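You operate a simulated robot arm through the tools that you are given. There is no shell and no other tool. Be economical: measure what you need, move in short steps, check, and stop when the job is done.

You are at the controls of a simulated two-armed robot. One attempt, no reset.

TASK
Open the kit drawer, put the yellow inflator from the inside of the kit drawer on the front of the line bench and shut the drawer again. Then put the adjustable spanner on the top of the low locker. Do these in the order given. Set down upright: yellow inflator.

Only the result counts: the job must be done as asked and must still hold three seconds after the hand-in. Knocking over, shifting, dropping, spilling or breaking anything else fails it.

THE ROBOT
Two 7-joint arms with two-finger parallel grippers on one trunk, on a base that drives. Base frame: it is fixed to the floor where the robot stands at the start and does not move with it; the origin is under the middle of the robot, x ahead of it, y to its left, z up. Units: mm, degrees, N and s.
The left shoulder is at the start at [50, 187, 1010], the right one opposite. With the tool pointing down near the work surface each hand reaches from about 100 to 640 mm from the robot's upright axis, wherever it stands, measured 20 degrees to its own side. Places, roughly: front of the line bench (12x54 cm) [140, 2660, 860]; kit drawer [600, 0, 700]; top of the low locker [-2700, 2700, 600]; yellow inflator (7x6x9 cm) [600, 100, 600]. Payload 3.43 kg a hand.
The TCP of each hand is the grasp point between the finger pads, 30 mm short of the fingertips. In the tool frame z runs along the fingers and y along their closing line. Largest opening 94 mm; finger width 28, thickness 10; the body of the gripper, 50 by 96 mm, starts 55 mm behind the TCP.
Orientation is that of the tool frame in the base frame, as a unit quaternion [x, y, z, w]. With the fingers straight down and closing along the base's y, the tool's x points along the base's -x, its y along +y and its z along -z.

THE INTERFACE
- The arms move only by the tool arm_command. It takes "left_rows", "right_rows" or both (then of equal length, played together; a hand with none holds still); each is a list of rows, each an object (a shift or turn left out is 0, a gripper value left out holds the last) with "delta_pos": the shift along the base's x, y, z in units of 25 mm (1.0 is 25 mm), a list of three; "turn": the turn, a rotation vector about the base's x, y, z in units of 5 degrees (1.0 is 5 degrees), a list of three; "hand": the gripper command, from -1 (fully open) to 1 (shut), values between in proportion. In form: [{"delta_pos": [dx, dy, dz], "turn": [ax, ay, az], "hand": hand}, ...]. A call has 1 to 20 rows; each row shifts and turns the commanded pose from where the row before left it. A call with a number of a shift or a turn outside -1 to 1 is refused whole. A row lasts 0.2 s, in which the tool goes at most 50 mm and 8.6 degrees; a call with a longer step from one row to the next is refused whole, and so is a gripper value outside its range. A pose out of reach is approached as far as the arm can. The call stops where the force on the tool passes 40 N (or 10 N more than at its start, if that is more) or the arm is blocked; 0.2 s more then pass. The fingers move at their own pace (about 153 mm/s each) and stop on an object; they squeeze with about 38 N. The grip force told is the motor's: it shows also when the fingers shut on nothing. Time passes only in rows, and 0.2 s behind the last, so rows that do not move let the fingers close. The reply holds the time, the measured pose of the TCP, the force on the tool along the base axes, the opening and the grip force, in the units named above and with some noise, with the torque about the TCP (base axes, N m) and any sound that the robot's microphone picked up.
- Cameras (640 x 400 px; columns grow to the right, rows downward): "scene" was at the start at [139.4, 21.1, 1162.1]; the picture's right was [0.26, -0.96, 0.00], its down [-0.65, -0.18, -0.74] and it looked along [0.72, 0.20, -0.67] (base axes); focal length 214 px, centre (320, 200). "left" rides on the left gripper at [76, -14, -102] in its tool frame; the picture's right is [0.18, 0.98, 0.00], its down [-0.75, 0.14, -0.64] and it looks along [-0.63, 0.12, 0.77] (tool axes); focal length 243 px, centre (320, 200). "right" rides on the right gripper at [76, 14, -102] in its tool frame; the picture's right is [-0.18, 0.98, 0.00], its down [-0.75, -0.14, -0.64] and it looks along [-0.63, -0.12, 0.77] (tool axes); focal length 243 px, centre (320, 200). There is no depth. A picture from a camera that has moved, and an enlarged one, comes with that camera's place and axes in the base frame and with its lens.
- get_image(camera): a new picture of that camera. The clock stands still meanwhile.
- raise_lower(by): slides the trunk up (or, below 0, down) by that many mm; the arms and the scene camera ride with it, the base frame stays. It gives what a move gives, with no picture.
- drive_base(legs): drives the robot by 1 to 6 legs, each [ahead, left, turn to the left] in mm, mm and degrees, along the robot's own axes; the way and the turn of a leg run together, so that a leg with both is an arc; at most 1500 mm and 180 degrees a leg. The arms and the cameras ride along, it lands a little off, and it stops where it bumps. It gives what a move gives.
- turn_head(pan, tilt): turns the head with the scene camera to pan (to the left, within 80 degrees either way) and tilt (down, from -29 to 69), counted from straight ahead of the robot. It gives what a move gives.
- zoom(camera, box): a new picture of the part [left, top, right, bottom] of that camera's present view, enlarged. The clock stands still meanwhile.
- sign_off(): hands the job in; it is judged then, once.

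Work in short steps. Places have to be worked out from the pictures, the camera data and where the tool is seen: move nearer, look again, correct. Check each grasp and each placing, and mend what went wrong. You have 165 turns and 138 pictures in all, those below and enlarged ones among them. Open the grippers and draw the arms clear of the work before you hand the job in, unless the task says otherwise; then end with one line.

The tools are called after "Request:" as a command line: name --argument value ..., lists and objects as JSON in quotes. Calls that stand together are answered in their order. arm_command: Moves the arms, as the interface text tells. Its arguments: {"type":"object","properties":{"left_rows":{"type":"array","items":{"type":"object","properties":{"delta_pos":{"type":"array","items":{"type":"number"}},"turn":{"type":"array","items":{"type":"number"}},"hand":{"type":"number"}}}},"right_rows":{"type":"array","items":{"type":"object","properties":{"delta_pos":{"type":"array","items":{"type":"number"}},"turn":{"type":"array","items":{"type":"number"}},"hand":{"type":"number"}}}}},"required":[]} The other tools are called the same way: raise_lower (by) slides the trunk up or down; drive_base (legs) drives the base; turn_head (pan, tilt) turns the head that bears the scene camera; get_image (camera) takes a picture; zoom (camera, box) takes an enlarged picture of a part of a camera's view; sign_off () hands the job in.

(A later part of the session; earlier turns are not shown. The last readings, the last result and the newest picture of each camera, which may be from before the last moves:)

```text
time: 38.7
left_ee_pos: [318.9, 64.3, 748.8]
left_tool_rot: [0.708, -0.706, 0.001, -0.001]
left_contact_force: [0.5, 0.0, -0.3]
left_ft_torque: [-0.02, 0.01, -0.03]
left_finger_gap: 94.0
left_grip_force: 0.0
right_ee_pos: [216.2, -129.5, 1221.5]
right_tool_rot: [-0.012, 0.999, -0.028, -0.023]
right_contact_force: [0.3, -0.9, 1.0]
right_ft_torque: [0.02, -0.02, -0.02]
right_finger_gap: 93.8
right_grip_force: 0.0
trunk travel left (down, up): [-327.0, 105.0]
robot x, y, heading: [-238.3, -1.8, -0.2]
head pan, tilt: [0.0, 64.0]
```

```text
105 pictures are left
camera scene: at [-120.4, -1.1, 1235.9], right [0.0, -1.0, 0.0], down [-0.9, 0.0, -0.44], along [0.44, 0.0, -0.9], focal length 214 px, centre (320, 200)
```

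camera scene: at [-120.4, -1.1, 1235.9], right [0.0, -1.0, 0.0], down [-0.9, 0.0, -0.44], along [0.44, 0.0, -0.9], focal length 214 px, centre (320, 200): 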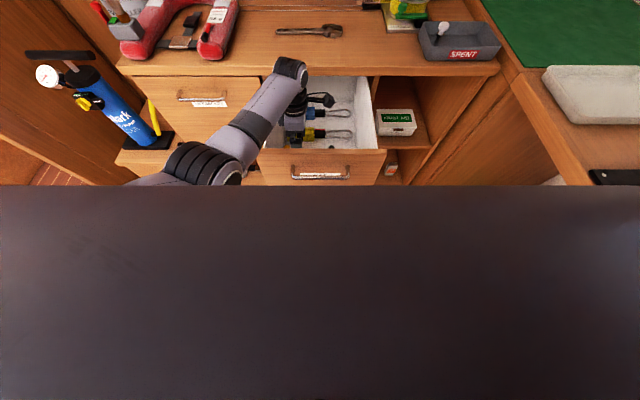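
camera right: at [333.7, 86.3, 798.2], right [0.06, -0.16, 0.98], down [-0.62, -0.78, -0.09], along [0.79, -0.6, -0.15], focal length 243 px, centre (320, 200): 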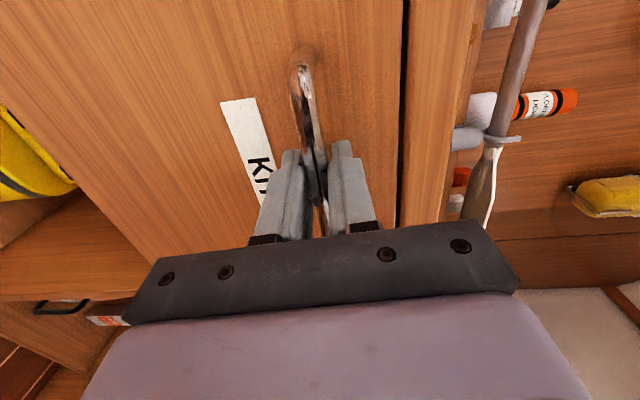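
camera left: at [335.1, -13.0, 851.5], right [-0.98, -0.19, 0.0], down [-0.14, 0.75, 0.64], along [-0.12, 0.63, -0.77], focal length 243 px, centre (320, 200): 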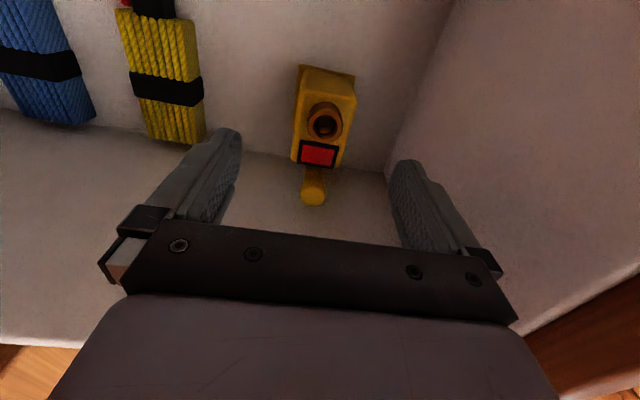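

Aligned well. I go down 60 mm more and look at clearance between forearm and drawer.

Request:
arm_command --left_rows '[{"delta_pos": [0, 0, -0.8]}, {"delta_pos": [0, 0, -0.8]}, {"delta_pos": [0, 0, -0.8]}]'

Request:
zoom --camera "scene" --box '[180, 40, 400, 190]'

Request:
get_image --camera "right"

```text
time: 39.5
left_ee_pos: [315.7, 64.4, 691.2]
left_tool_rot: [0.708, -0.706, 0.002, 0.001]
left_contact_force: [-0.1, 0.0, 0.6]
left_ft_torque: [-0.02, -0.02, 0.0]
left_finger_gap: 94.0
left_grip_force: 0.2
left hand out of reach, approached as far as the arm can: row 3
right_ee_pos: [215.9, -130.4, 1222.8]
right_tool_rot: [-0.011, 0.999, -0.028, -0.023]
right_contact_force: [-0.2, 0.0, 0.5]
right_ft_torque: [-0.05, -0.01, 0.0]
right_finger_gap: 93.7
right_grip_force: 0.0
trunk travel left (down, up): [-327.0, 105.0]
robot x, y, heading: [-241.2, 0.2, -0.0]
head pan, tilt: [0.0, 64.0]
```

```text
2.67 times, centred on (290, 115) of scene
camera zoom: at [-120.5, -0.9, 1235.9], right [0.0, -1.0, 0.0], down [-0.9, 0.0, -0.44], along [0.44, 0.0, -0.9], focal length 572 px, centre (400, 427)
```

zoom: 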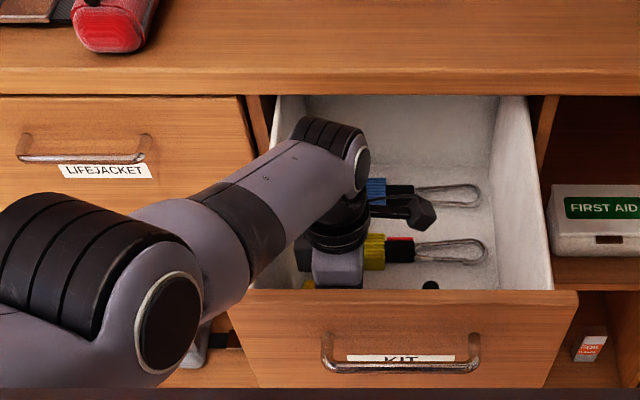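

```text
103 pictures are left
camera right: at [144.8, -111.2, 1328.0], right [0.16, 0.98, -0.06], down [0.79, -0.09, 0.61], along [0.6, -0.15, -0.79], focal length 243 px, centre (320, 200)
```

right: 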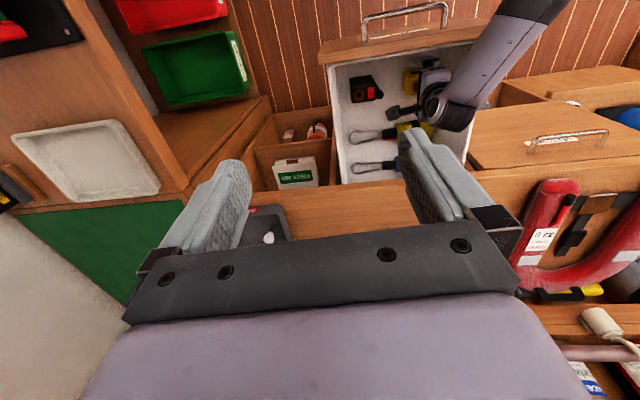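

The left arm can't go lower and its forearm would lie over the drawer's side wall. The right arm's forearm would come over the drawer's open middle instead, so I raise the left hand out and switch arms.

Request:
arm_command --left_rows '[{"delta_pos": [0, 0, 1]}, {"delta_pos": [0, 0, 1]}, {"delta_pos": [0, 0, 1]}, {"delta_pos": [0, 0, 1]}, {"delta_pos": [0, 0, 1]}, {"delta_pos": [0, 0, 1]}, {"delta_pos": [0, 0, 1]}, {"delta_pos": [0, 0, 1]}, {"delta_pos": [0, 0, 1]}, {"delta_pos": [0, 0, 1]}, {"delta_pos": [-0.3, 0.4, 1]}, {"delta_pos": [-0.6, 0.6, 0.9]}, {"delta_pos": [-0.6, 0.6, 0.9]}, {"delta_pos": [-0.8, 0.6, 0.9]}, {"delta_pos": [-0.8, 0.6, 0.9]}, {"delta_pos": [-0.8, 0.6, 0.9]}, {"delta_pos": [-0.8, 0.6, 0.9]}, {"delta_pos": [-0.8, 0.6, 0.9]}, {"delta_pos": [-0.8, 0.6, 0.9]}, {"delta_pos": [-0.8, 0.6, 0.9]}]'

Request:
arm_command --right_rows '[{"turn": [0, 0, 1]}, {"turn": [0, 0, 1]}, {"turn": [0, 0, 1]}, {"turn": [0, 0, 1]}, {"turn": [0, 0, 1]}, {"turn": [0, 0, 1]}, {"turn": [0, 0, 1]}, {"turn": [0, 0, 1]}, {"turn": [0, 0, 1]}, {"turn": [0, 0, 1]}, {"turn": [0, 0, 1]}, {"turn": [0, 0, 1]}, {"turn": [0, 0, 1]}, {"turn": [0, 0, 1]}, {"turn": [0, 0, 1]}, {"turn": [0, 0, 1]}, {"turn": [0, 0, 1]}, {"turn": [0, 0, 1]}]'

Request:
get_image --camera "scene"

```text
time: 43.7
left_ee_pos: [333.0, 148.1, 1161.6]
left_tool_rot: [0.708, -0.706, 0.001, -0.001]
left_contact_force: [-0.1, 0.1, -0.9]
left_ft_torque: [0.0, -0.02, 0.02]
left_finger_gap: 94.1
left_grip_force: 0.1
left hand out of reach, approached as far as the arm can: row 1, 2, 3, 4, 5, 6, 7, 9, 11, 12, 13, 14, 15, 16, 17, 18, 19, 20
right_ee_pos: [215.9, -131.9, 1222.2]
right_tool_rot: [-0.011, 0.999, -0.028, -0.023]
right_contact_force: [0.7, 0.9, 0.6]
right_ft_torque: [0.01, -0.02, -0.02]
right_finger_gap: 93.9
right_grip_force: 0.0
trunk travel left (down, up): [-327.0, 105.0]
robot x, y, heading: [-244.7, -2.8, 0.1]
head pan, tilt: [0.0, 64.0]
```

```text
time: 47.5
left_ee_pos: [334.8, 149.3, 1161.8]
left_tool_rot: [0.708, -0.706, 0.002, -0.001]
left_contact_force: [0.8, 0.8, 0.0]
left_ft_torque: [0.0, -0.02, 0.01]
left_finger_gap: 94.1
left_grip_force: 0.0
right_ee_pos: [61.2, -76.1, 1139.5]
right_tool_rot: [0.714, -0.699, 0.036, -0.004]
right_contact_force: [-0.8, -0.3, 0.2]
right_ft_torque: [-0.01, -0.02, 0.0]
right_finger_gap: 94.2
right_grip_force: 0.1
right hand out of reach, approached as far as the arm can: row 9, 10, 11, 12, 13, 14, 15, 16, 17, 18
trunk travel left (down, up): [-327.0, 105.0]
robot x, y, heading: [-239.9, 0.9, -0.0]
head pan, tilt: [0.0, 64.0]
```

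```text
102 pictures are left
camera scene: at [-120.6, -1.0, 1236.0], right [0.0, -1.0, 0.0], down [-0.9, 0.0, -0.44], along [0.44, 0.0, -0.9], focal length 214 px, centre (320, 200)
```

scene: 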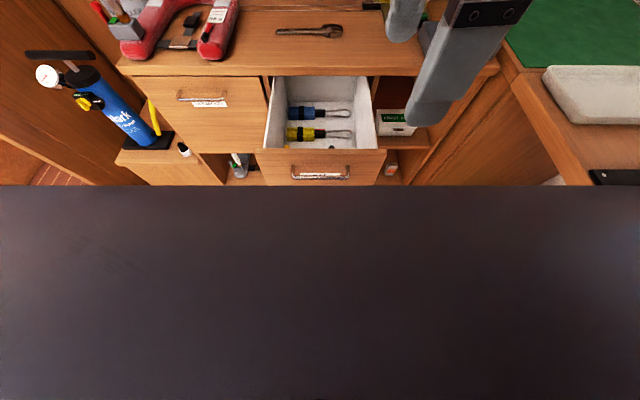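

I bring the left hand back to its plain orientation and out to the left side, and move the right toward the drawer to see how reachable this orientation is there.

Request:
arm_command --left_rows '[{"delta_pos": [-0.4, 0.2, 0.1], "turn": [0, 0, -1]}, {"delta_pos": [-0.4, 0.2, 0.1], "turn": [0, 0, -1]}, {"delta_pos": [-0.4, 0.2, 0.1], "turn": [0, 0, -1]}, {"delta_pos": [-0.4, 0.2, 0.1], "turn": [0, 0, -1]}, {"delta_pos": [-0.4, 0.2, 0.1], "turn": [0, 0, -1]}, {"delta_pos": [-0.4, 0.2, 0.1], "turn": [0, 0, -1]}, {"delta_pos": [-0.4, 0.2, 0.1], "turn": [0, 0, -1]}, {"delta_pos": [-0.4, 0.2, 0.1], "turn": [0, 0, -1]}, {"delta_pos": [-0.4, 0.2, 0.1], "turn": [0, 0, -1]}, {"delta_pos": [-0.4, 0.2, 0.1], "turn": [0, 0, -1]}, {"delta_pos": [-0.4, 0.2, 0.1], "turn": [0, 0, -1]}, {"delta_pos": [-0.4, 0.2, 0.1], "turn": [0, 0, -1]}, {"delta_pos": [-0.4, 0.2, 0.1], "turn": [0, 0, -1]}, {"delta_pos": [-0.4, 0.2, 0.1], "turn": [0, 0, -1]}, {"delta_pos": [-0.4, 0.2, 0.1], "turn": [0, 0, -1]}, {"delta_pos": [-0.4, 0.2, 0.1], "turn": [0, 0, -1]}, {"delta_pos": [-0.4, 0.2, 0.1], "turn": [0, 0, -1]}, {"delta_pos": [-0.4, 0.2, 0.1], "turn": [0, 0, -1]}]'

Request:
arm_command --right_rows '[{"delta_pos": [0.9, 0, -0.5]}, {"delta_pos": [0.9, 0, -0.5]}, {"delta_pos": [0.9, 0, -0.5]}, {"delta_pos": [0.9, 0, -0.5]}, {"delta_pos": [0.9, 0, -0.5]}, {"delta_pos": [0.9, 0, -0.5]}]'

```text
time: 51.3
left_ee_pos: [182.5, 225.4, 1220.3]
left_tool_rot: [-0.055, 0.998, -0.02, 0.0]
left_contact_force: [0.2, -1.3, -0.4]
left_ft_torque: [-0.01, 0.0, -0.02]
left_finger_gap: 93.8
left_grip_force: 0.1
left hand out of reach, approached as far as the arm can: row 1, 2, 3
right_ee_pos: [61.7, -76.8, 1140.2]
right_tool_rot: [0.714, -0.699, 0.037, -0.004]
right_contact_force: [-0.4, 0.2, 0.2]
right_ft_torque: [0.0, 0.0, 0.02]
right_finger_gap: 94.0
right_grip_force: 0.1
trunk travel left (down, up): [-327.0, 105.0]
robot x, y, heading: [-238.3, -0.2, 0.0]
head pan, tilt: [0.0, 64.0]
```

```text
time: 52.7
left_ee_pos: [183.9, 226.9, 1219.5]
left_tool_rot: [-0.056, 0.998, -0.02, 0.0]
left_contact_force: [0.3, -0.3, 0.8]
left_ft_torque: [0.02, -0.06, -0.01]
left_finger_gap: 94.1
left_grip_force: 0.0
right_ee_pos: [83.8, -57.4, 1064.7]
right_tool_rot: [0.713, -0.7, 0.037, -0.004]
right_contact_force: [0.5, 0.1, 0.0]
right_ft_torque: [0.01, -0.01, 0.03]
right_finger_gap: 94.0
right_grip_force: 0.1
right hand out of reach, approached as far as the arm can: row 1, 2, 3, 4, 5, 6
trunk travel left (down, up): [-327.0, 105.0]
robot x, y, heading: [-238.0, -4.4, 0.1]
head pan, tilt: [0.0, 64.0]
```

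The right hand is no better in that orientation. The left needed only about 25 mm more depth, so I'll restore the right hand, raise the trunk fully, and move the base closer and to the right for a steeper left forearm.

Request:
arm_command --right_rows '[{"delta_pos": [0.15, -0.2, 0.4], "turn": [0, 0, -1]}, {"delta_pos": [0.15, -0.2, 0.4], "turn": [0, 0, -1]}, {"delta_pos": [0.15, -0.2, 0.4], "turn": [0, 0, -1]}, {"delta_pos": [0.15, -0.2, 0.4], "turn": [0, 0, -1]}, {"delta_pos": [0.15, -0.2, 0.4], "turn": [0, 0, -1]}, {"delta_pos": [0.15, -0.2, 0.4], "turn": [0, 0, -1]}, {"delta_pos": [0.15, -0.2, 0.4], "turn": [0, 0, -1]}, {"delta_pos": [0.15, -0.2, 0.4], "turn": [0, 0, -1]}, {"delta_pos": [0.15, -0.2, 0.4], "turn": [0, 0, -1]}, {"delta_pos": [0.15, -0.2, 0.4], "turn": [0, 0, -1]}, {"delta_pos": [0.15, -0.2, 0.4], "turn": [0, 0, -1]}, {"delta_pos": [0.15, -0.2, 0.4], "turn": [0, 0, -1]}, {"delta_pos": [0.15, -0.2, 0.4], "turn": [0, 0, -1]}, {"delta_pos": [0.15, -0.2, 0.4], "turn": [0, 0, -1]}, {"delta_pos": [0.15, -0.2, 0.4], "turn": [0, 0, -1]}, {"delta_pos": [0.15, -0.2, 0.4], "turn": [0, 0, -1]}, {"delta_pos": [0.15, -0.2, 0.4], "turn": [0, 0, -1]}, {"delta_pos": [0.15, -0.2, 0.4], "turn": [0, 0, -1]}]'

Request:
raise_lower --by 104

Request:
drive_base --legs '[[0, -60, 0], [60, 0, 0]]'

Request:
turn_head --pan 10 --tilt 65

Request:
get_image --camera "scene"

```text
time: 56.5
left_ee_pos: [182.4, 224.1, 1219.3]
left_tool_rot: [-0.055, 0.998, -0.02, 0.001]
left_contact_force: [0.3, 0.4, 0.8]
left_ft_torque: [0.04, 0.02, -0.02]
left_finger_gap: 93.9
left_grip_force: 0.0
right_ee_pos: [151.5, -146.8, 1245.6]
right_tool_rot: [-0.011, 0.999, -0.028, -0.023]
right_contact_force: [-0.7, -0.9, 0.5]
right_ft_torque: [0.01, 0.02, -0.02]
right_finger_gap: 94.0
right_grip_force: 0.0
trunk travel left (down, up): [-327.0, 105.0]
robot x, y, heading: [-241.4, -5.6, -0.2]
head pan, tilt: [0.0, 64.0]
```

```text
time: 57.9
left_ee_pos: [182.6, 225.1, 1323.5]
left_tool_rot: [-0.056, 0.998, -0.02, 0.001]
left_contact_force: [0.4, 0.4, 0.6]
left_ft_torque: [0.01, -0.01, 0.02]
left_finger_gap: 94.3
left_grip_force: 0.1
right_ee_pos: [152.9, -147.5, 1348.8]
right_tool_rot: [-0.012, 0.999, -0.029, -0.023]
right_contact_force: [-0.9, 0.6, 0.3]
right_ft_torque: [0.01, 0.0, -0.01]
right_finger_gap: 93.9
right_grip_force: 0.0
trunk travel left (down, up): [-431.0, 1.0]
robot x, y, heading: [-241.9, -2.7, 0.1]
head pan, tilt: [0.0, 64.0]
```

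```text
time: 59.4
left_ee_pos: [243.8, 165.9, 1323.1]
left_tool_rot: [-0.056, 0.998, -0.02, 0.0]
left_contact_force: [-0.1, -0.2, -0.7]
left_ft_torque: [-0.01, 0.07, 0.01]
left_finger_gap: 94.2
left_grip_force: 0.0
right_ee_pos: [213.5, -207.2, 1348.4]
right_tool_rot: [-0.011, 0.999, -0.028, -0.025]
right_contact_force: [0.7, 0.0, 1.0]
right_ft_torque: [-0.03, 0.01, 0.02]
right_finger_gap: 93.9
right_grip_force: 0.1
trunk travel left (down, up): [-431.0, 1.0]
robot x, y, heading: [-185.0, -58.4, 0.2]
head pan, tilt: [0.0, 64.0]
```

```text
time: 60.1
left_ee_pos: [241.6, 165.6, 1324.2]
left_tool_rot: [-0.056, 0.998, -0.021, 0.0]
left_contact_force: [0.2, -0.8, -0.3]
left_ft_torque: [0.02, 0.02, -0.02]
left_finger_gap: 94.1
left_grip_force: 0.1
right_ee_pos: [211.0, -208.0, 1349.2]
right_tool_rot: [-0.011, 0.999, -0.028, -0.023]
right_contact_force: [-0.7, -0.2, -0.2]
right_ft_torque: [0.04, -0.02, -0.01]
right_finger_gap: 93.8
right_grip_force: 0.1
trunk travel left (down, up): [-431.0, 1.0]
robot x, y, heading: [-178.0, -58.5, 0.1]
head pan, tilt: [10.0, 65.0]
```

```text
101 pictures are left
camera scene: at [-63.0, -50.2, 1338.9], right [0.18, -0.98, 0.0], down [-0.89, -0.16, -0.42], along [0.42, 0.07, -0.91], focal length 214 px, centre (320, 200)
```

scene: 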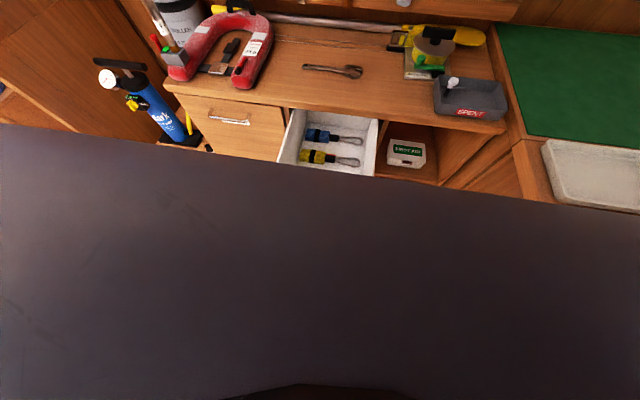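

Now bring the left hand down to above the drawer again.

Request:
arm_command --left_rows '[{"delta_pos": [0.18, -0.22, -0.98]}, {"delta_pos": [0.18, -0.22, -0.98]}, {"delta_pos": [0.18, -0.22, -0.98]}, {"delta_pos": [0.18, -0.22, -0.98]}, {"delta_pos": [0.18, -0.22, -0.98]}, {"delta_pos": [0.18, -0.22, -0.98]}, {"delta_pos": [0.18, -0.22, -0.98]}, {"delta_pos": [0.18, -0.22, -0.98]}, {"delta_pos": [0.18, -0.22, -0.98]}, {"delta_pos": [0.18, -0.22, -0.98]}, {"delta_pos": [0.18, -0.22, -0.98]}, {"delta_pos": [0.18, -0.22, -0.98]}, {"delta_pos": [0.18, -0.22, -0.98]}, {"delta_pos": [0.18, -0.22, -0.98]}, {"delta_pos": [0.18, -0.22, -0.98]}, {"delta_pos": [0.18, -0.22, -0.98]}]'

Request:
arm_command --left_rows '[{"turn": [0, 0, 1]}, {"turn": [0, 0, 1]}, {"turn": [0, 0, 1]}, {"turn": [0, 0, 1]}, {"turn": [0, 0, 1]}, {"turn": [0, 0, 1]}, {"turn": [0, 0, 1]}, {"turn": [0, 0, 1]}, {"turn": [0, 0, 1]}, {"turn": [0, 0, 1]}, {"turn": [0, 0, 1]}, {"turn": [0, 0, 1]}, {"turn": [0, 0, 1]}, {"turn": [0, 0, 1]}, {"turn": [0, 0, 1]}, {"turn": [0, 0, 1]}, {"turn": [0, 0, 1]}]'

Request:
get_image --camera "scene"

Request:
get_image --camera "right"

```text
time: 63.5
left_ee_pos: [314.7, 77.4, 931.1]
left_tool_rot: [-0.056, 0.998, -0.02, 0.001]
left_contact_force: [-0.2, 0.3, 0.1]
left_ft_torque: [0.0, -0.05, -0.02]
left_finger_gap: 93.7
left_grip_force: 0.0
right_ee_pos: [211.7, -206.3, 1349.8]
right_tool_rot: [-0.011, 0.999, -0.029, -0.023]
right_contact_force: [0.5, 0.7, 0.4]
right_ft_torque: [-0.05, -0.01, 0.0]
right_finger_gap: 93.9
right_grip_force: 0.0
trunk travel left (down, up): [-431.0, 1.0]
robot x, y, heading: [-184.3, -62.6, 0.1]
head pan, tilt: [10.0, 65.0]
```

```text
time: 67.1
left_ee_pos: [316.2, 76.8, 931.7]
left_tool_rot: [0.716, -0.697, 0.015, -0.015]
left_contact_force: [0.5, 0.0, 0.3]
left_ft_torque: [0.0, 0.03, -0.02]
left_finger_gap: 94.1
left_grip_force: 0.0
right_ee_pos: [212.0, -207.2, 1348.9]
right_tool_rot: [-0.012, 0.999, -0.028, -0.023]
right_contact_force: [-0.2, 1.1, 0.1]
right_ft_torque: [0.01, -0.01, 0.03]
right_finger_gap: 94.0
right_grip_force: 0.0
trunk travel left (down, up): [-431.0, 1.0]
robot x, y, heading: [-179.7, -62.3, 0.3]
head pan, tilt: [10.0, 65.0]
```

```text
100 pictures are left
camera scene: at [-62.8, -50.2, 1338.9], right [0.18, -0.98, 0.0], down [-0.89, -0.16, -0.42], along [0.42, 0.07, -0.91], focal length 214 px, centre (320, 200)
```

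scene: 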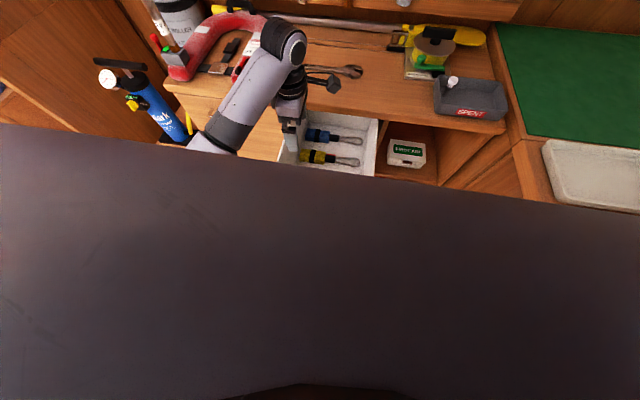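

```text
99 pictures are left
camera right: at [140.9, -187.7, 1455.0], right [0.16, 0.98, -0.06], down [0.79, -0.09, 0.61], along [0.6, -0.15, -0.79], focal length 243 px, centre (320, 200)
```

right: 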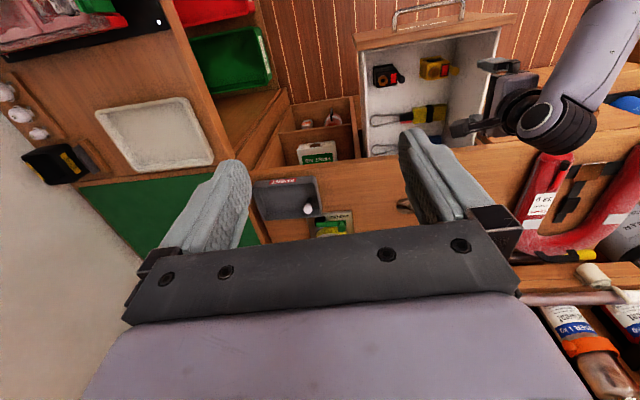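

I correct the small tilt and descend to about 700, watching the right camera for forearm clearance.

Request:
arm_command --left_rows '[{"delta_pos": [0.12, -0.48, 0], "turn": [0, 0.48, 0]}, {"delta_pos": [0, 0, -0.9]}, {"delta_pos": [0, 0, -0.9]}, {"delta_pos": [0, 0, -0.9]}, {"delta_pos": [0, 0, -0.9]}, {"delta_pos": [0, 0, -0.9]}, {"delta_pos": [0, 0, -0.9]}, {"delta_pos": [0, 0, -0.9]}, {"delta_pos": [0, 0, -0.9]}, {"delta_pos": [0, 0, -0.9]}, {"delta_pos": [0, 0, -0.9]}]'

Request:
zoom --camera "right" --box '[340, 0, 640, 180]'

Request:
get_image --camera "left"

```text
time: 69.5
left_ee_pos: [317.3, 64.6, 706.5]
left_tool_rot: [0.716, -0.698, -0.001, 0.0]
left_contact_force: [0.0, 0.2, -0.1]
left_ft_torque: [-0.04, -0.03, 0.04]
left_finger_gap: 93.8
left_grip_force: 0.0
right_ee_pos: [212.6, -206.4, 1349.4]
right_tool_rot: [-0.011, 0.999, -0.028, -0.022]
right_contact_force: [0.1, -0.1, 0.1]
right_ft_torque: [0.04, -0.03, 0.03]
right_finger_gap: 94.1
right_grip_force: 0.1
trunk travel left (down, up): [-431.0, 1.0]
robot x, y, heading: [-179.6, -62.3, -0.2]
head pan, tilt: [10.0, 65.0]
```

```text
2.13 times, centred on (490, 90) of right
camera zoom: at [141.1, -187.7, 1455.0], right [0.16, 0.98, -0.06], down [0.79, -0.09, 0.61], along [0.6, -0.15, -0.79], focal length 518 px, centre (-43, 435)
```

zoom: 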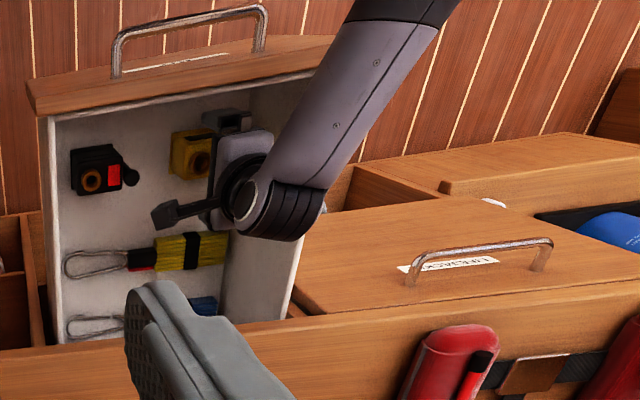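

```text
97 pictures are left
camera left: at [334.6, -11.4, 809.3], right [-0.98, -0.21, 0.0], down [-0.16, 0.75, 0.64], along [-0.13, 0.63, -0.77], focal length 243 px, centre (320, 200)
```

left: 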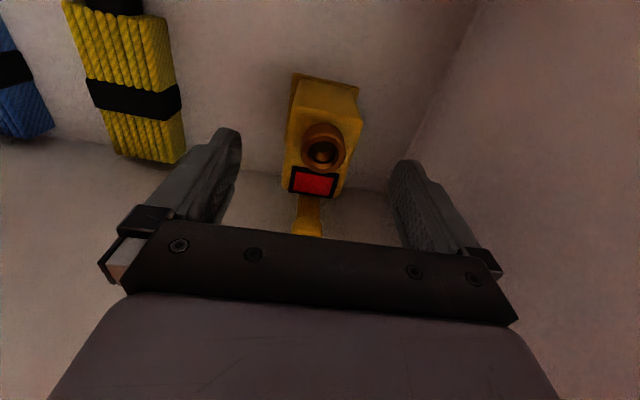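

Reachable with clearance. I lower the last 50 mm in small steps.

Request:
arm_command --left_rows '[{"delta_pos": [0, 0, -0.5]}, {"delta_pos": [0, 0, -0.5]}, {"delta_pos": [0, 0, -0.5]}, {"delta_pos": [0, 0, -0.5]}]'

Request:
zoom --camera "right" --box '[340, 0, 640, 180]'

Request:
get_image --camera "left"

```text
time: 70.5
left_ee_pos: [310.0, 67.2, 663.0]
left_tool_rot: [0.716, -0.698, 0.0, 0.0]
left_contact_force: [-0.1, -0.1, 0.4]
left_ft_torque: [-0.01, 0.03, -0.02]
left_finger_gap: 94.1
left_grip_force: 0.0
left hand out of reach, approached as far as the arm can: row 4
right_ee_pos: [212.6, -206.3, 1349.8]
right_tool_rot: [-0.012, 0.999, -0.028, -0.023]
right_contact_force: [-0.2, 0.0, 0.0]
right_ft_torque: [-0.03, 0.02, 0.03]
right_finger_gap: 94.0
right_grip_force: 0.1
trunk travel left (down, up): [-431.0, 1.0]
robot x, y, heading: [-182.5, -60.2, -0.0]
head pan, tilt: [10.0, 65.0]
```

```text
2.13 times, centred on (490, 90) of right
camera zoom: at [140.8, -187.5, 1455.1], right [0.16, 0.98, -0.06], down [0.79, -0.09, 0.61], along [0.6, -0.15, -0.79], focal length 518 px, centre (-43, 435)
```

zoom: 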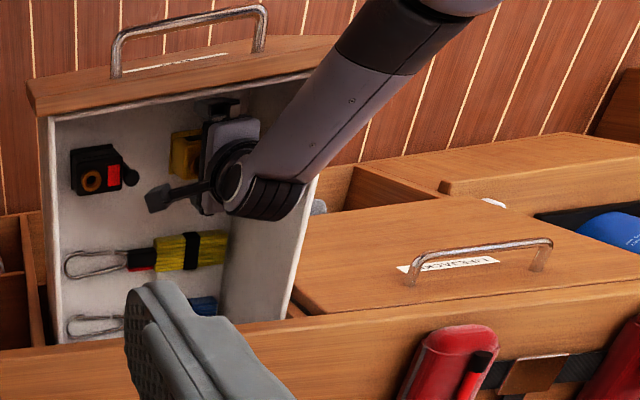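

```text
95 pictures are left
camera left: at [327.4, -9.1, 765.0], right [-0.98, -0.21, 0.0], down [-0.16, 0.75, 0.64], along [-0.13, 0.63, -0.77], focal length 243 px, centre (320, 200)
```

left: 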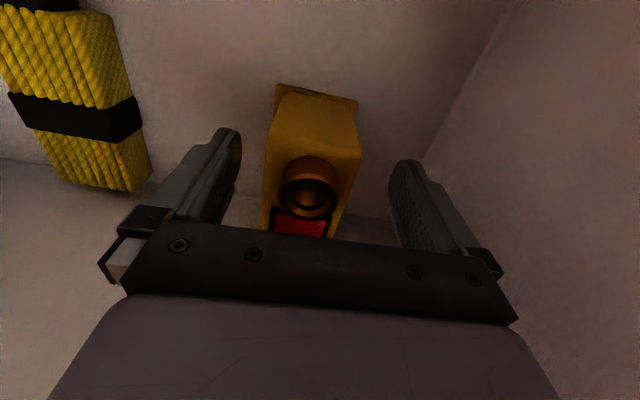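

Tips are at 633, overlapping the body by about 35 mm, but the hand drifted 9 mm toward -x. I drive the base 9 mm ahead to recentre, then close.

Request:
drive_base --legs '[[9, 0, 0]]'

Request:
get_image --camera "left"

```text
time: 71.3
left_ee_pos: [320.0, 67.8, 662.0]
left_tool_rot: [0.716, -0.698, -0.001, 0.001]
left_contact_force: [-0.1, 0.1, -0.8]
left_ft_torque: [0.0, 0.0, 0.0]
left_finger_gap: 93.9
left_grip_force: 0.1
right_ee_pos: [222.1, -206.3, 1349.5]
right_tool_rot: [-0.011, 0.999, -0.028, -0.023]
right_contact_force: [0.4, -0.1, -0.8]
right_ft_torque: [-0.02, 0.01, -0.01]
right_finger_gap: 93.8
right_grip_force: 0.0
trunk travel left (down, up): [-431.0, 1.0]
robot x, y, heading: [-175.5, -58.7, 0.2]
head pan, tilt: [10.0, 65.0]
```

```text
94 pictures are left
camera left: at [336.6, -9.3, 764.6], right [-0.98, -0.21, 0.0], down [-0.16, 0.75, 0.64], along [-0.14, 0.63, -0.77], focal length 243 px, centre (320, 200)
```

left: 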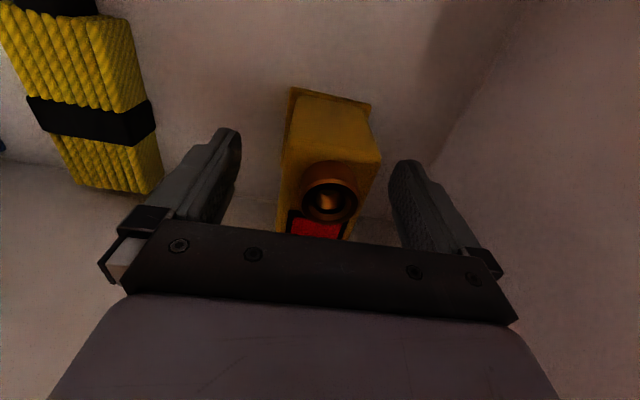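

Centred within about 3 mm. Close on the inflator.

Request:
arm_command --left_rows '[{"hand": 1}, {"hand": 1}, {"hand": 1}, {"hand": 1}]'

Request:
get_image --camera "left"

```text
time: 72.3
left_ee_pos: [319.4, 68.3, 661.9]
left_tool_rot: [0.715, -0.699, 0.0, 0.001]
left_contact_force: [-0.5, -0.4, -0.2]
left_ft_torque: [-0.01, -0.03, 0.02]
left_finger_gap: 47.9
left_grip_force: 37.8
right_ee_pos: [221.5, -207.6, 1349.0]
right_tool_rot: [-0.011, 0.999, -0.028, -0.022]
right_contact_force: [-0.2, -0.1, 0.0]
right_ft_torque: [0.0, 0.01, -0.02]
right_finger_gap: 94.0
right_grip_force: 0.1
trunk travel left (down, up): [-431.0, 1.0]
robot x, y, heading: [-168.4, -56.4, 0.2]
head pan, tilt: [10.0, 65.0]
```

```text
93 pictures are left
camera left: at [336.3, -9.3, 764.8], right [-0.98, -0.21, 0.0], down [-0.16, 0.75, 0.64], along [-0.14, 0.63, -0.77], focal length 243 px, centre (320, 200)
```

left: 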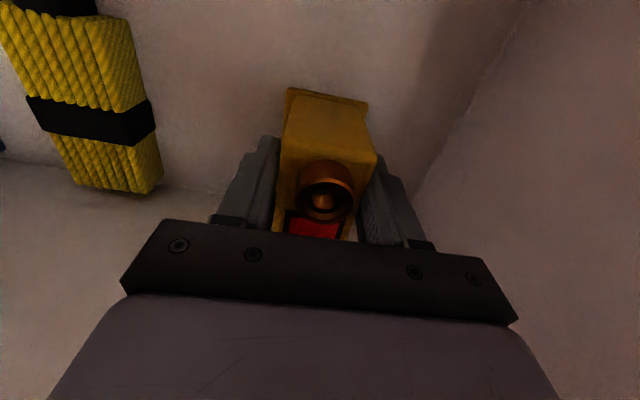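

Held (48 mm). Lift straight up to clear the drawer.

Request:
arm_command --left_rows '[{"delta_pos": [0, 0, 0.6]}, {"delta_pos": [0, 0, 0.9]}, {"delta_pos": [0, 0, 0.9]}, {"delta_pos": [0, 0, 0.9]}, {"delta_pos": [0, 0, 0.9]}, {"delta_pos": [0, 0, 0.9]}, {"delta_pos": [0, 0, 0.9]}, {"delta_pos": [0, 0, 0.9]}, {"delta_pos": [0, 0, 0.9]}, {"delta_pos": [0, 0, 0.9]}, {"delta_pos": [0, 0, 0.9]}, {"delta_pos": [0, 0, 0.9]}, {"delta_pos": [0, 0, 0.9]}, {"delta_pos": [0, 0, 0.9]}]'

Request:
get_image --camera "right"

Request:
get_image --camera "left"

```text
time: 75.3
left_ee_pos: [430.0, 36.6, 911.0]
left_tool_rot: [0.716, -0.698, -0.002, 0.002]
left_contact_force: [-0.6, -0.5, -2.2]
left_ft_torque: [0.01, -0.02, -0.02]
left_finger_gap: 48.0
left_grip_force: 38.0
left hand out of reach, approached as far as the arm can: row 1, 2, 3, 4, 5, 6, 7, 8, 9, 10, 11, 12, 13, 14
right_ee_pos: [220.5, -206.7, 1349.6]
right_tool_rot: [-0.011, 0.999, -0.027, -0.023]
right_contact_force: [0.3, 0.6, -0.3]
right_ft_torque: [0.04, 0.03, 0.03]
right_finger_gap: 93.8
right_grip_force: 0.1
trunk travel left (down, up): [-431.0, 1.0]
robot x, y, heading: [-173.5, -56.3, 0.1]
head pan, tilt: [10.0, 65.0]
```

```text
92 pictures are left
camera right: at [149.9, -187.7, 1455.0], right [0.16, 0.98, -0.06], down [0.79, -0.09, 0.61], along [0.6, -0.15, -0.79], focal length 243 px, centre (320, 200)
```

right: 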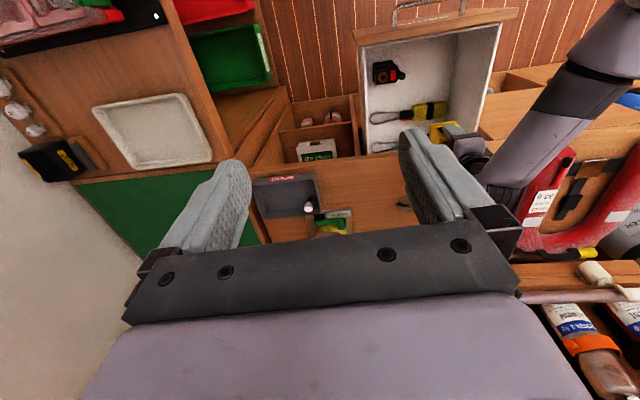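

```text
91 pictures are left
camera left: at [447.4, -40.2, 1015.3], right [-0.98, -0.21, 0.0], down [-0.16, 0.75, 0.64], along [-0.14, 0.63, -0.77], focal length 243 px, centre (320, 200)
```

left: 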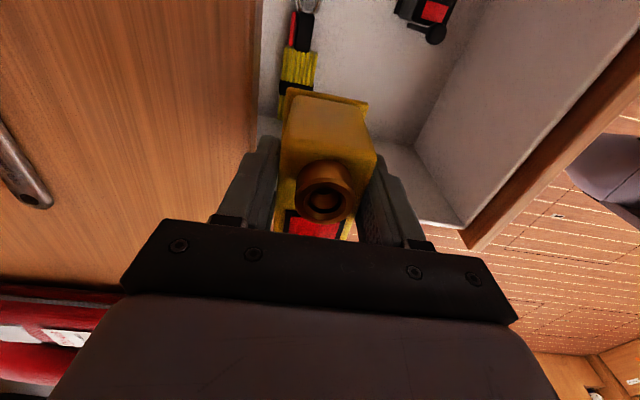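

It drifted to (430, 37, 911), close to the counter edge but no contact. I move it back toward the robot and slightly up.

Request:
arm_command --left_rows '[{"delta_pos": [-0.8, 0, 0]}, {"delta_pos": [-0.8, 0, 0]}, {"delta_pos": [-0.8, 0.2, 0.2]}, {"delta_pos": [-0.8, 0.2, 0.2]}]'

```text
time: 76.3
left_ee_pos: [427.8, 31.6, 908.0]
left_tool_rot: [0.716, -0.698, -0.001, 0.002]
left_contact_force: [0.1, 0.0, -1.6]
left_ft_torque: [0.01, -0.02, 0.0]
left_finger_gap: 47.8
left_grip_force: 37.9
left hand out of reach, approached as far as the arm can: row 1, 2, 3, 4
right_ee_pos: [222.0, -207.3, 1349.3]
right_tool_rot: [-0.011, 0.999, -0.028, -0.024]
right_contact_force: [-0.2, -1.1, 0.9]
right_ft_torque: [-0.01, -0.01, 0.03]
right_finger_gap: 93.6
right_grip_force: 0.1
trunk travel left (down, up): [-431.0, 1.0]
robot x, y, heading: [-172.6, -59.1, 0.1]
head pan, tilt: [10.0, 65.0]
```

The wrist limit holds it; the yaw is what restricts it. I turn the hand back a little toward neutral and see whether it frees.

Request:
arm_command --left_rows '[{"turn": [0, 0, -0.6]}, {"turn": [0, 0, -0.6]}, {"turn": [0, 0, -0.6]}]'

```text
time: 77.1
left_ee_pos: [428.7, 32.3, 908.4]
left_tool_rot: [-0.658, 0.753, 0.0, 0.0]
left_contact_force: [0.3, -0.4, -1.8]
left_ft_torque: [0.0, 0.01, 0.02]
left_finger_gap: 47.8
left_grip_force: 37.8
right_ee_pos: [221.1, -205.7, 1348.4]
right_tool_rot: [-0.011, 0.999, -0.028, -0.024]
right_contact_force: [0.2, 0.0, -0.8]
right_ft_torque: [-0.01, -0.01, -0.01]
right_finger_gap: 94.2
right_grip_force: 0.0
trunk travel left (down, up): [-431.0, 1.0]
robot x, y, heading: [-176.2, -60.7, 0.3]
head pan, tilt: [10.0, 65.0]
```

Commands are taken from the reached pose. Now retreat in -x and up.

Request:
arm_command --left_rows '[{"delta_pos": [-0.4, 0.1, 0.4], "turn": [0, 0, -0.6]}, {"delta_pos": [-0.4, 0.1, 0.4], "turn": [0, 0, -0.6]}, {"delta_pos": [-0.4, 0.1, 0.4], "turn": [0, 0, -0.6]}, {"delta_pos": [-0.4, 0.1, 0.4], "turn": [0, 0, -0.6]}]'

```text
time: 78.1
left_ee_pos: [433.3, 29.0, 939.0]
left_tool_rot: [-0.576, 0.818, 0.001, -0.001]
left_contact_force: [-0.1, -0.2, -1.5]
left_ft_torque: [0.01, -0.02, 0.0]
left_finger_gap: 48.0
left_grip_force: 38.2
left hand out of reach, approached as far as the arm can: row 1, 2, 3, 4
right_ee_pos: [221.5, -206.8, 1349.0]
right_tool_rot: [-0.012, 0.999, -0.028, -0.023]
right_contact_force: [-1.0, 0.4, -0.5]
right_ft_torque: [-0.02, -0.01, 0.02]
right_finger_gap: 94.1
right_grip_force: 0.1
trunk travel left (down, up): [-431.0, 1.0]
robot x, y, heading: [-175.7, -60.6, -0.0]
head pan, tilt: [10.0, 65.0]
```

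It rises but won't come nearer; I go up more, rotating further to neutral.

Request:
arm_command --left_rows '[{"delta_pos": [0, 0, 0.6], "turn": [0, 0, -0.8]}, {"delta_pos": [0, 0, 0.6], "turn": [0, 0, -0.8]}, {"delta_pos": [0, 0, 0.6], "turn": [0, 0, -0.8]}, {"delta_pos": [0, 0, 0.6], "turn": [0, 0, -0.8]}, {"delta_pos": [0, 0, 0.6], "turn": [0, 0, -0.8]}, {"delta_pos": [0, 0, 0.6], "turn": [0, 0, -0.8]}]'

Request:
get_image --camera "scene"

```text
time: 79.5
left_ee_pos: [438.9, 26.1, 1029.4]
left_tool_rot: [-0.394, 0.919, 0.002, -0.002]
left_contact_force: [-0.3, 0.2, -2.0]
left_ft_torque: [-0.03, 0.04, 0.0]
left_finger_gap: 48.2
left_grip_force: 37.3
left hand out of reach, approached as far as the arm can: row 2
right_ee_pos: [222.3, -207.0, 1348.8]
right_tool_rot: [-0.011, 0.999, -0.028, -0.023]
right_contact_force: [0.3, 0.3, -0.4]
right_ft_torque: [0.01, -0.02, -0.02]
right_finger_gap: 93.9
right_grip_force: 0.0
trunk travel left (down, up): [-431.0, 1.0]
robot x, y, heading: [-170.7, -56.7, 0.4]
head pan, tilt: [10.0, 65.0]
```

```text
90 pictures are left
camera scene: at [-53.8, -50.1, 1338.8], right [0.18, -0.98, 0.0], down [-0.89, -0.16, -0.42], along [0.42, 0.07, -0.91], focal length 214 px, centre (320, 200)
```

scene: 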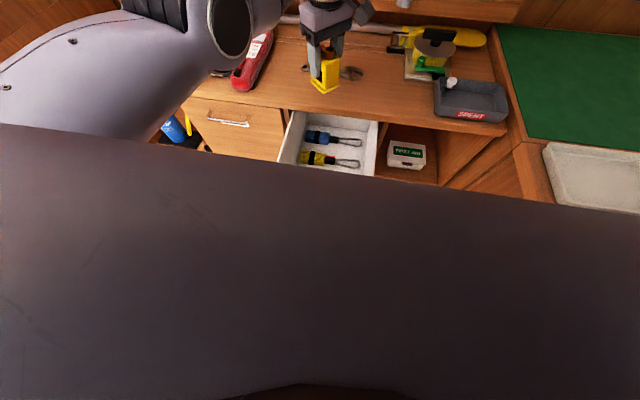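

Clear above the counter. I back the robot off 350 mm, turn left 90°, and look ahead.

Request:
drive_base --legs '[[-350, 0, 0], [0, 0, 90]]'

Request:
turn_head --pan 0 --tilt 25

Request:
get_image --camera "scene"

```text
time: 85.6
left_ee_pos: [-611.1, 550.4, 1029.8]
left_tool_rot: [0.93, -0.368, -0.002, 0.002]
left_contact_force: [-0.8, -0.1, -1.7]
left_ft_torque: [0.01, -0.02, -0.01]
left_finger_gap: 47.9
left_grip_force: 37.8
right_ee_pos: [-375.3, 332.5, 1349.8]
right_tool_rot: [0.716, -0.697, 0.036, -0.002]
right_contact_force: [0.1, 0.0, -0.5]
right_ft_torque: [0.01, -0.01, -0.01]
right_finger_gap: 93.9
right_grip_force: 0.0
trunk travel left (down, up): [-431.0, 1.0]
robot x, y, heading: [-515.5, -58.8, 90.5]
head pan, tilt: [10.0, 65.0]
```

```text
time: 86.6
left_ee_pos: [-611.0, 550.6, 1028.9]
left_tool_rot: [0.929, -0.369, -0.001, 0.002]
left_contact_force: [-0.5, 0.0, -1.6]
left_ft_torque: [0.07, -0.02, 0.01]
left_finger_gap: 48.0
left_grip_force: 38.1
right_ee_pos: [-377.3, 333.6, 1349.5]
right_tool_rot: [0.717, -0.696, 0.036, -0.003]
right_contact_force: [0.0, 0.9, 0.1]
right_ft_torque: [0.03, 0.01, 0.03]
right_finger_gap: 94.0
right_grip_force: 0.1
trunk travel left (down, up): [-431.0, 1.0]
robot x, y, heading: [-522.4, -61.6, 90.4]
head pan, tilt: [0.0, 25.0]
```

```text
89 pictures are left
camera scene: at [-521.7, 89.1, 1394.4], right [1.0, 0.01, 0.0], down [0.0, -0.42, -0.91], along [-0.01, 0.91, -0.42], focal length 214 px, centre (320, 200)
```

scene: 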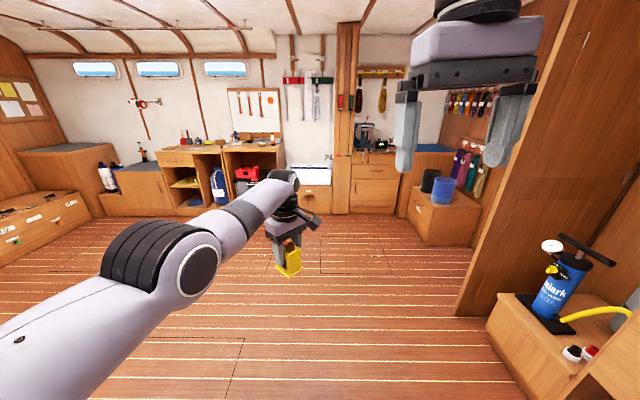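

Bench matches the piece right of the pillar with the vise. I drive toward it in two legs and look closer.

Request:
drive_base --legs '[[1450, 0, 0], [0, -600, 0]]'

Request:
get_image --camera "scene"

```text
time: 96.8
left_ee_pos: [-33.1, 2006.6, 1029.5]
left_tool_rot: [0.93, -0.366, 0.0, 0.002]
left_contact_force: [0.1, -0.4, -1.9]
left_ft_torque: [-0.02, -0.02, 0.03]
left_finger_gap: 47.9
left_grip_force: 37.8
right_ee_pos: [202.7, 1790.9, 1349.0]
right_tool_rot: [0.718, -0.695, 0.036, -0.003]
right_contact_force: [0.4, 0.0, -1.2]
right_ft_torque: [0.02, 0.04, -0.02]
right_finger_gap: 94.0
right_grip_force: 0.0
trunk travel left (down, up): [-431.0, 1.0]
robot x, y, heading: [60.0, 1394.1, 90.6]
head pan, tilt: [0.0, 25.0]
```

```text
88 pictures are left
camera scene: at [58.7, 1545.9, 1394.4], right [1.0, 0.01, 0.0], down [0.01, -0.42, -0.91], along [-0.01, 0.91, -0.42], focal length 214 px, centre (320, 200)
```

scene: 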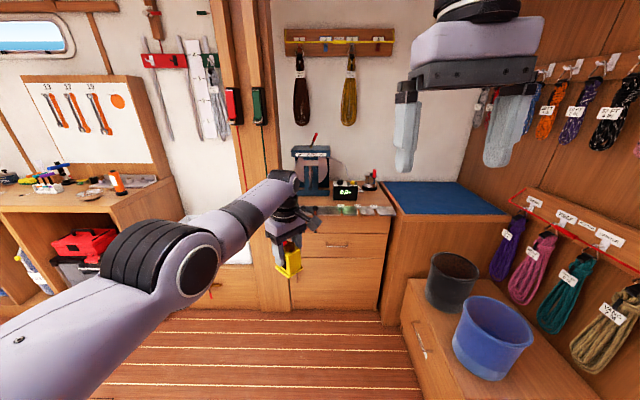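

Request:
zoom --camera "scene" --box '[260, 120, 420, 320]'

```text
2.00 times, centred on (340, 220) of scene
camera zoom: at [58.7, 1545.9, 1394.4], right [1.0, 0.01, 0.0], down [0.01, -0.42, -0.91], along [-0.01, 0.91, -0.42], focal length 429 px, centre (280, 160)
```

zoom: 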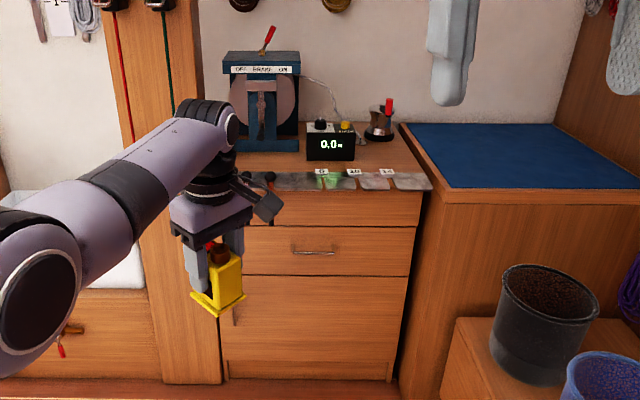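

There are labelled items along the front strip at right; I need a closer look before choosing a free spot.

Request:
drive_base --legs '[[250, 0, 0]]'

Request:
turn_head --pan -10 --tilt 40

Request:
get_image --camera "scene"

Request:
get_image --camera "right"

```text
time: 98.6
left_ee_pos: [-37.9, 2256.1, 1029.1]
left_tool_rot: [0.931, -0.365, -0.001, 0.001]
left_contact_force: [0.1, 0.6, -0.9]
left_ft_torque: [-0.01, -0.03, -0.02]
left_finger_gap: 48.2
left_grip_force: 38.4
right_ee_pos: [198.7, 2040.4, 1349.3]
right_tool_rot: [0.72, -0.693, 0.037, -0.004]
right_contact_force: [-0.2, 1.4, -0.3]
right_ft_torque: [-0.02, 0.02, -0.01]
right_finger_gap: 93.9
right_grip_force: 0.1
trunk travel left (down, up): [-431.0, 1.0]
robot x, y, heading: [55.9, 1643.2, 90.6]
head pan, tilt: [0.0, 25.0]
```

```text
time: 99.4
left_ee_pos: [-39.2, 2255.3, 1030.5]
left_tool_rot: [0.931, -0.365, 0.0, 0.002]
left_contact_force: [-0.1, -0.3, -0.8]
left_ft_torque: [0.01, -0.04, -0.03]
left_finger_gap: 47.7
left_grip_force: 37.9
right_ee_pos: [197.3, 2040.9, 1349.5]
right_tool_rot: [0.719, -0.694, 0.036, -0.004]
right_contact_force: [0.3, 1.0, -0.6]
right_ft_torque: [0.0, -0.01, 0.01]
right_finger_gap: 94.1
right_grip_force: 0.0
trunk travel left (down, up): [-431.0, 1.0]
robot x, y, heading: [54.3, 1645.7, 91.0]
head pan, tilt: [-10.0, 40.0]
```

```text
86 pictures are left
camera scene: at [69.2, 1786.6, 1371.2], right [0.99, -0.16, 0.0], down [-0.1, -0.63, -0.77], along [0.12, 0.76, -0.64], focal length 214 px, centre (320, 200)
```

scene: 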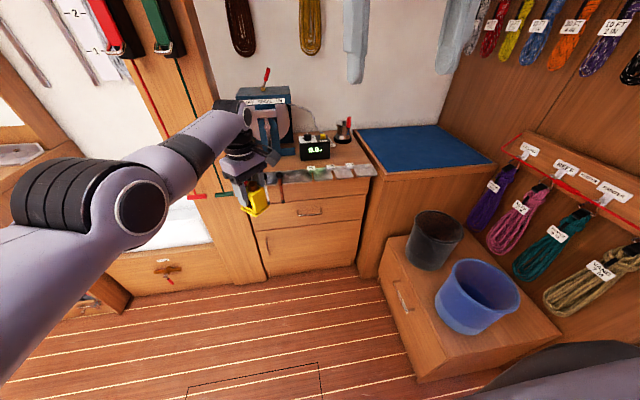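

```text
85 pictures are left
camera right: at [180.4, 1969.1, 1455.1], right [-0.99, 0.15, -0.06], down [0.08, 0.79, 0.61], along [0.14, 0.6, -0.79], focal length 243 px, centre (320, 200)
```

right: 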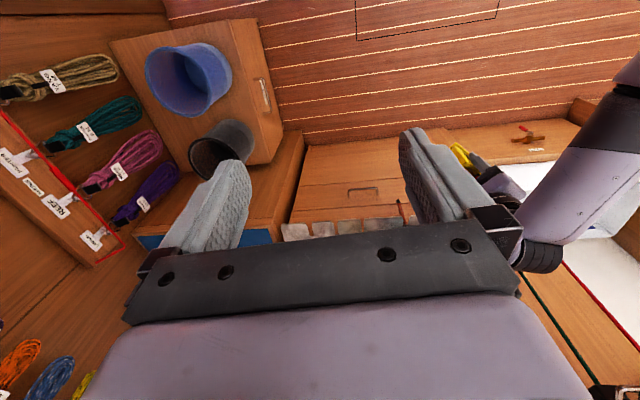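

Request:
zoom --camera "scene" --box '[220, 120, 400, 230]'

Request:
zoom --camera "right" --box '[240, 130, 420, 250]'

```text
3.56 times, centred on (310, 175) of scene
camera zoom: at [69.2, 1786.6, 1371.2], right [0.99, -0.16, 0.0], down [-0.1, -0.63, -0.77], along [0.12, 0.76, -0.64], focal length 763 px, centre (356, 289)
```

zoom: 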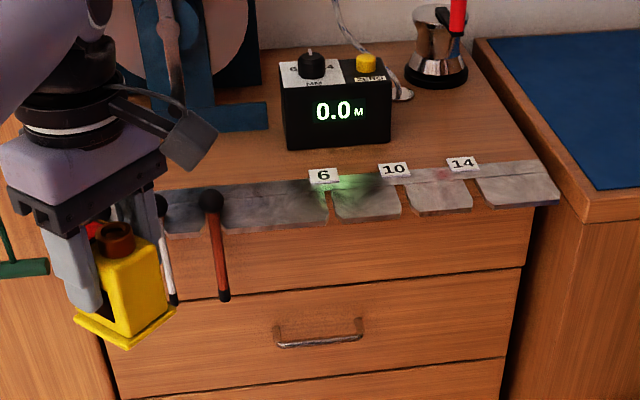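

```text
3.33 times, centred on (330, 190) of right
camera zoom: at [180.4, 1969.1, 1455.1], right [-0.99, 0.15, -0.06], down [0.08, 0.79, 0.61], along [0.14, 0.6, -0.79], focal length 809 px, centre (287, 233)
```

zoom: 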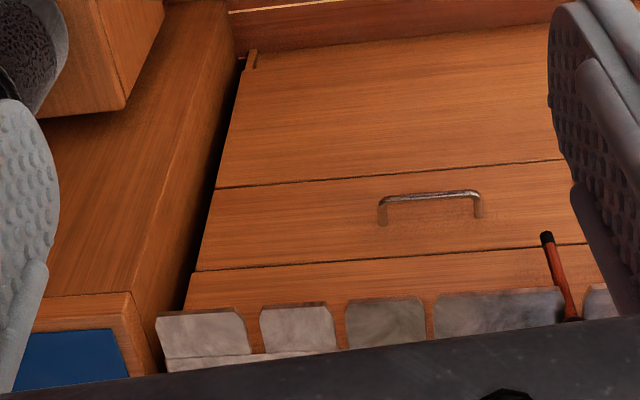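

Behind the front notched plate (y≈2520–2575) there's free room right of the meter box, about (330, 2650). I shift the left hand 190 mm to the right in the air first.

Request:
arm_command --left_rows '[{"delta_pos": [0.9, 0, 0]}, {"delta_pos": [0.9, 0, 0]}, {"delta_pos": [0.9, 0, 0]}, {"delta_pos": [0.9, 0, 0]}, {"delta_pos": [0.9, 0, 0]}, {"delta_pos": [0.9, 0, 0]}, {"delta_pos": [0.9, 0, 0]}, {"delta_pos": [0.9, 0, 0]}]'

Request:
drive_base --legs '[[0, -180, 0]]'

Request:
turn_head --pan 0 --tilt 40

Request:
get_image --camera "scene"

```text
time: 101.2
left_ee_pos: [56.6, 2221.0, 1038.1]
left_tool_rot: [0.938, -0.345, 0.001, -0.004]
left_contact_force: [0.2, -0.1, -2.0]
left_ft_torque: [0.04, -0.04, 0.01]
left_finger_gap: 48.2
left_grip_force: 37.7
left hand out of reach, approached as far as the arm can: row 1, 2, 3, 4, 5, 6, 7, 8
right_ee_pos: [198.1, 2039.3, 1349.9]
right_tool_rot: [0.72, -0.693, 0.038, -0.004]
right_contact_force: [0.2, 1.2, 0.1]
right_ft_torque: [-0.02, -0.01, -0.01]
right_finger_gap: 93.9
right_grip_force: 0.1
trunk travel left (down, up): [-431.0, 1.0]
robot x, y, heading: [56.9, 1642.0, 90.8]
head pan, tilt: [-10.0, 40.0]
```

```text
time: 102.7
left_ee_pos: [231.1, 2222.2, 1032.9]
left_tool_rot: [0.938, -0.345, -0.003, 0.0]
left_contact_force: [0.3, 0.1, -2.2]
left_ft_torque: [-0.02, 0.03, 0.02]
left_finger_gap: 47.9
left_grip_force: 38.7
right_ee_pos: [376.1, 2043.7, 1348.6]
right_tool_rot: [0.719, -0.694, 0.036, -0.004]
right_contact_force: [0.3, 0.0, -0.3]
right_ft_torque: [-0.02, 0.02, 0.0]
right_finger_gap: 94.0
right_grip_force: 0.0
trunk travel left (down, up): [-431.0, 1.0]
robot x, y, heading: [232.7, 1649.5, 90.7]
head pan, tilt: [-10.0, 40.0]
```

```text
time: 103.4
left_ee_pos: [229.4, 2224.7, 1032.2]
left_tool_rot: [0.939, -0.344, -0.002, 0.0]
left_contact_force: [-0.9, 0.1, -2.2]
left_ft_torque: [-0.05, -0.05, 0.02]
left_finger_gap: 48.0
left_grip_force: 38.3
right_ee_pos: [375.2, 2044.2, 1349.5]
right_tool_rot: [0.72, -0.693, 0.037, -0.004]
right_contact_force: [-0.3, 0.2, 0.1]
right_ft_torque: [0.01, -0.01, 0.05]
right_finger_gap: 94.2
right_grip_force: 0.2
trunk travel left (down, up): [-431.0, 1.0]
robot x, y, heading: [233.4, 1647.3, 90.9]
head pan, tilt: [0.0, 40.0]
```

```text
82 pictures are left
camera scene: at [231.6, 1790.6, 1371.1], right [1.0, 0.02, 0.0], down [0.01, -0.64, -0.77], along [-0.01, 0.77, -0.64], focal length 214 px, centre (320, 200)
```

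scene: 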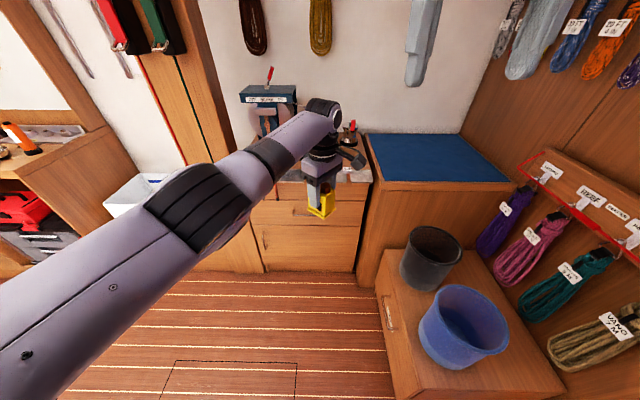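

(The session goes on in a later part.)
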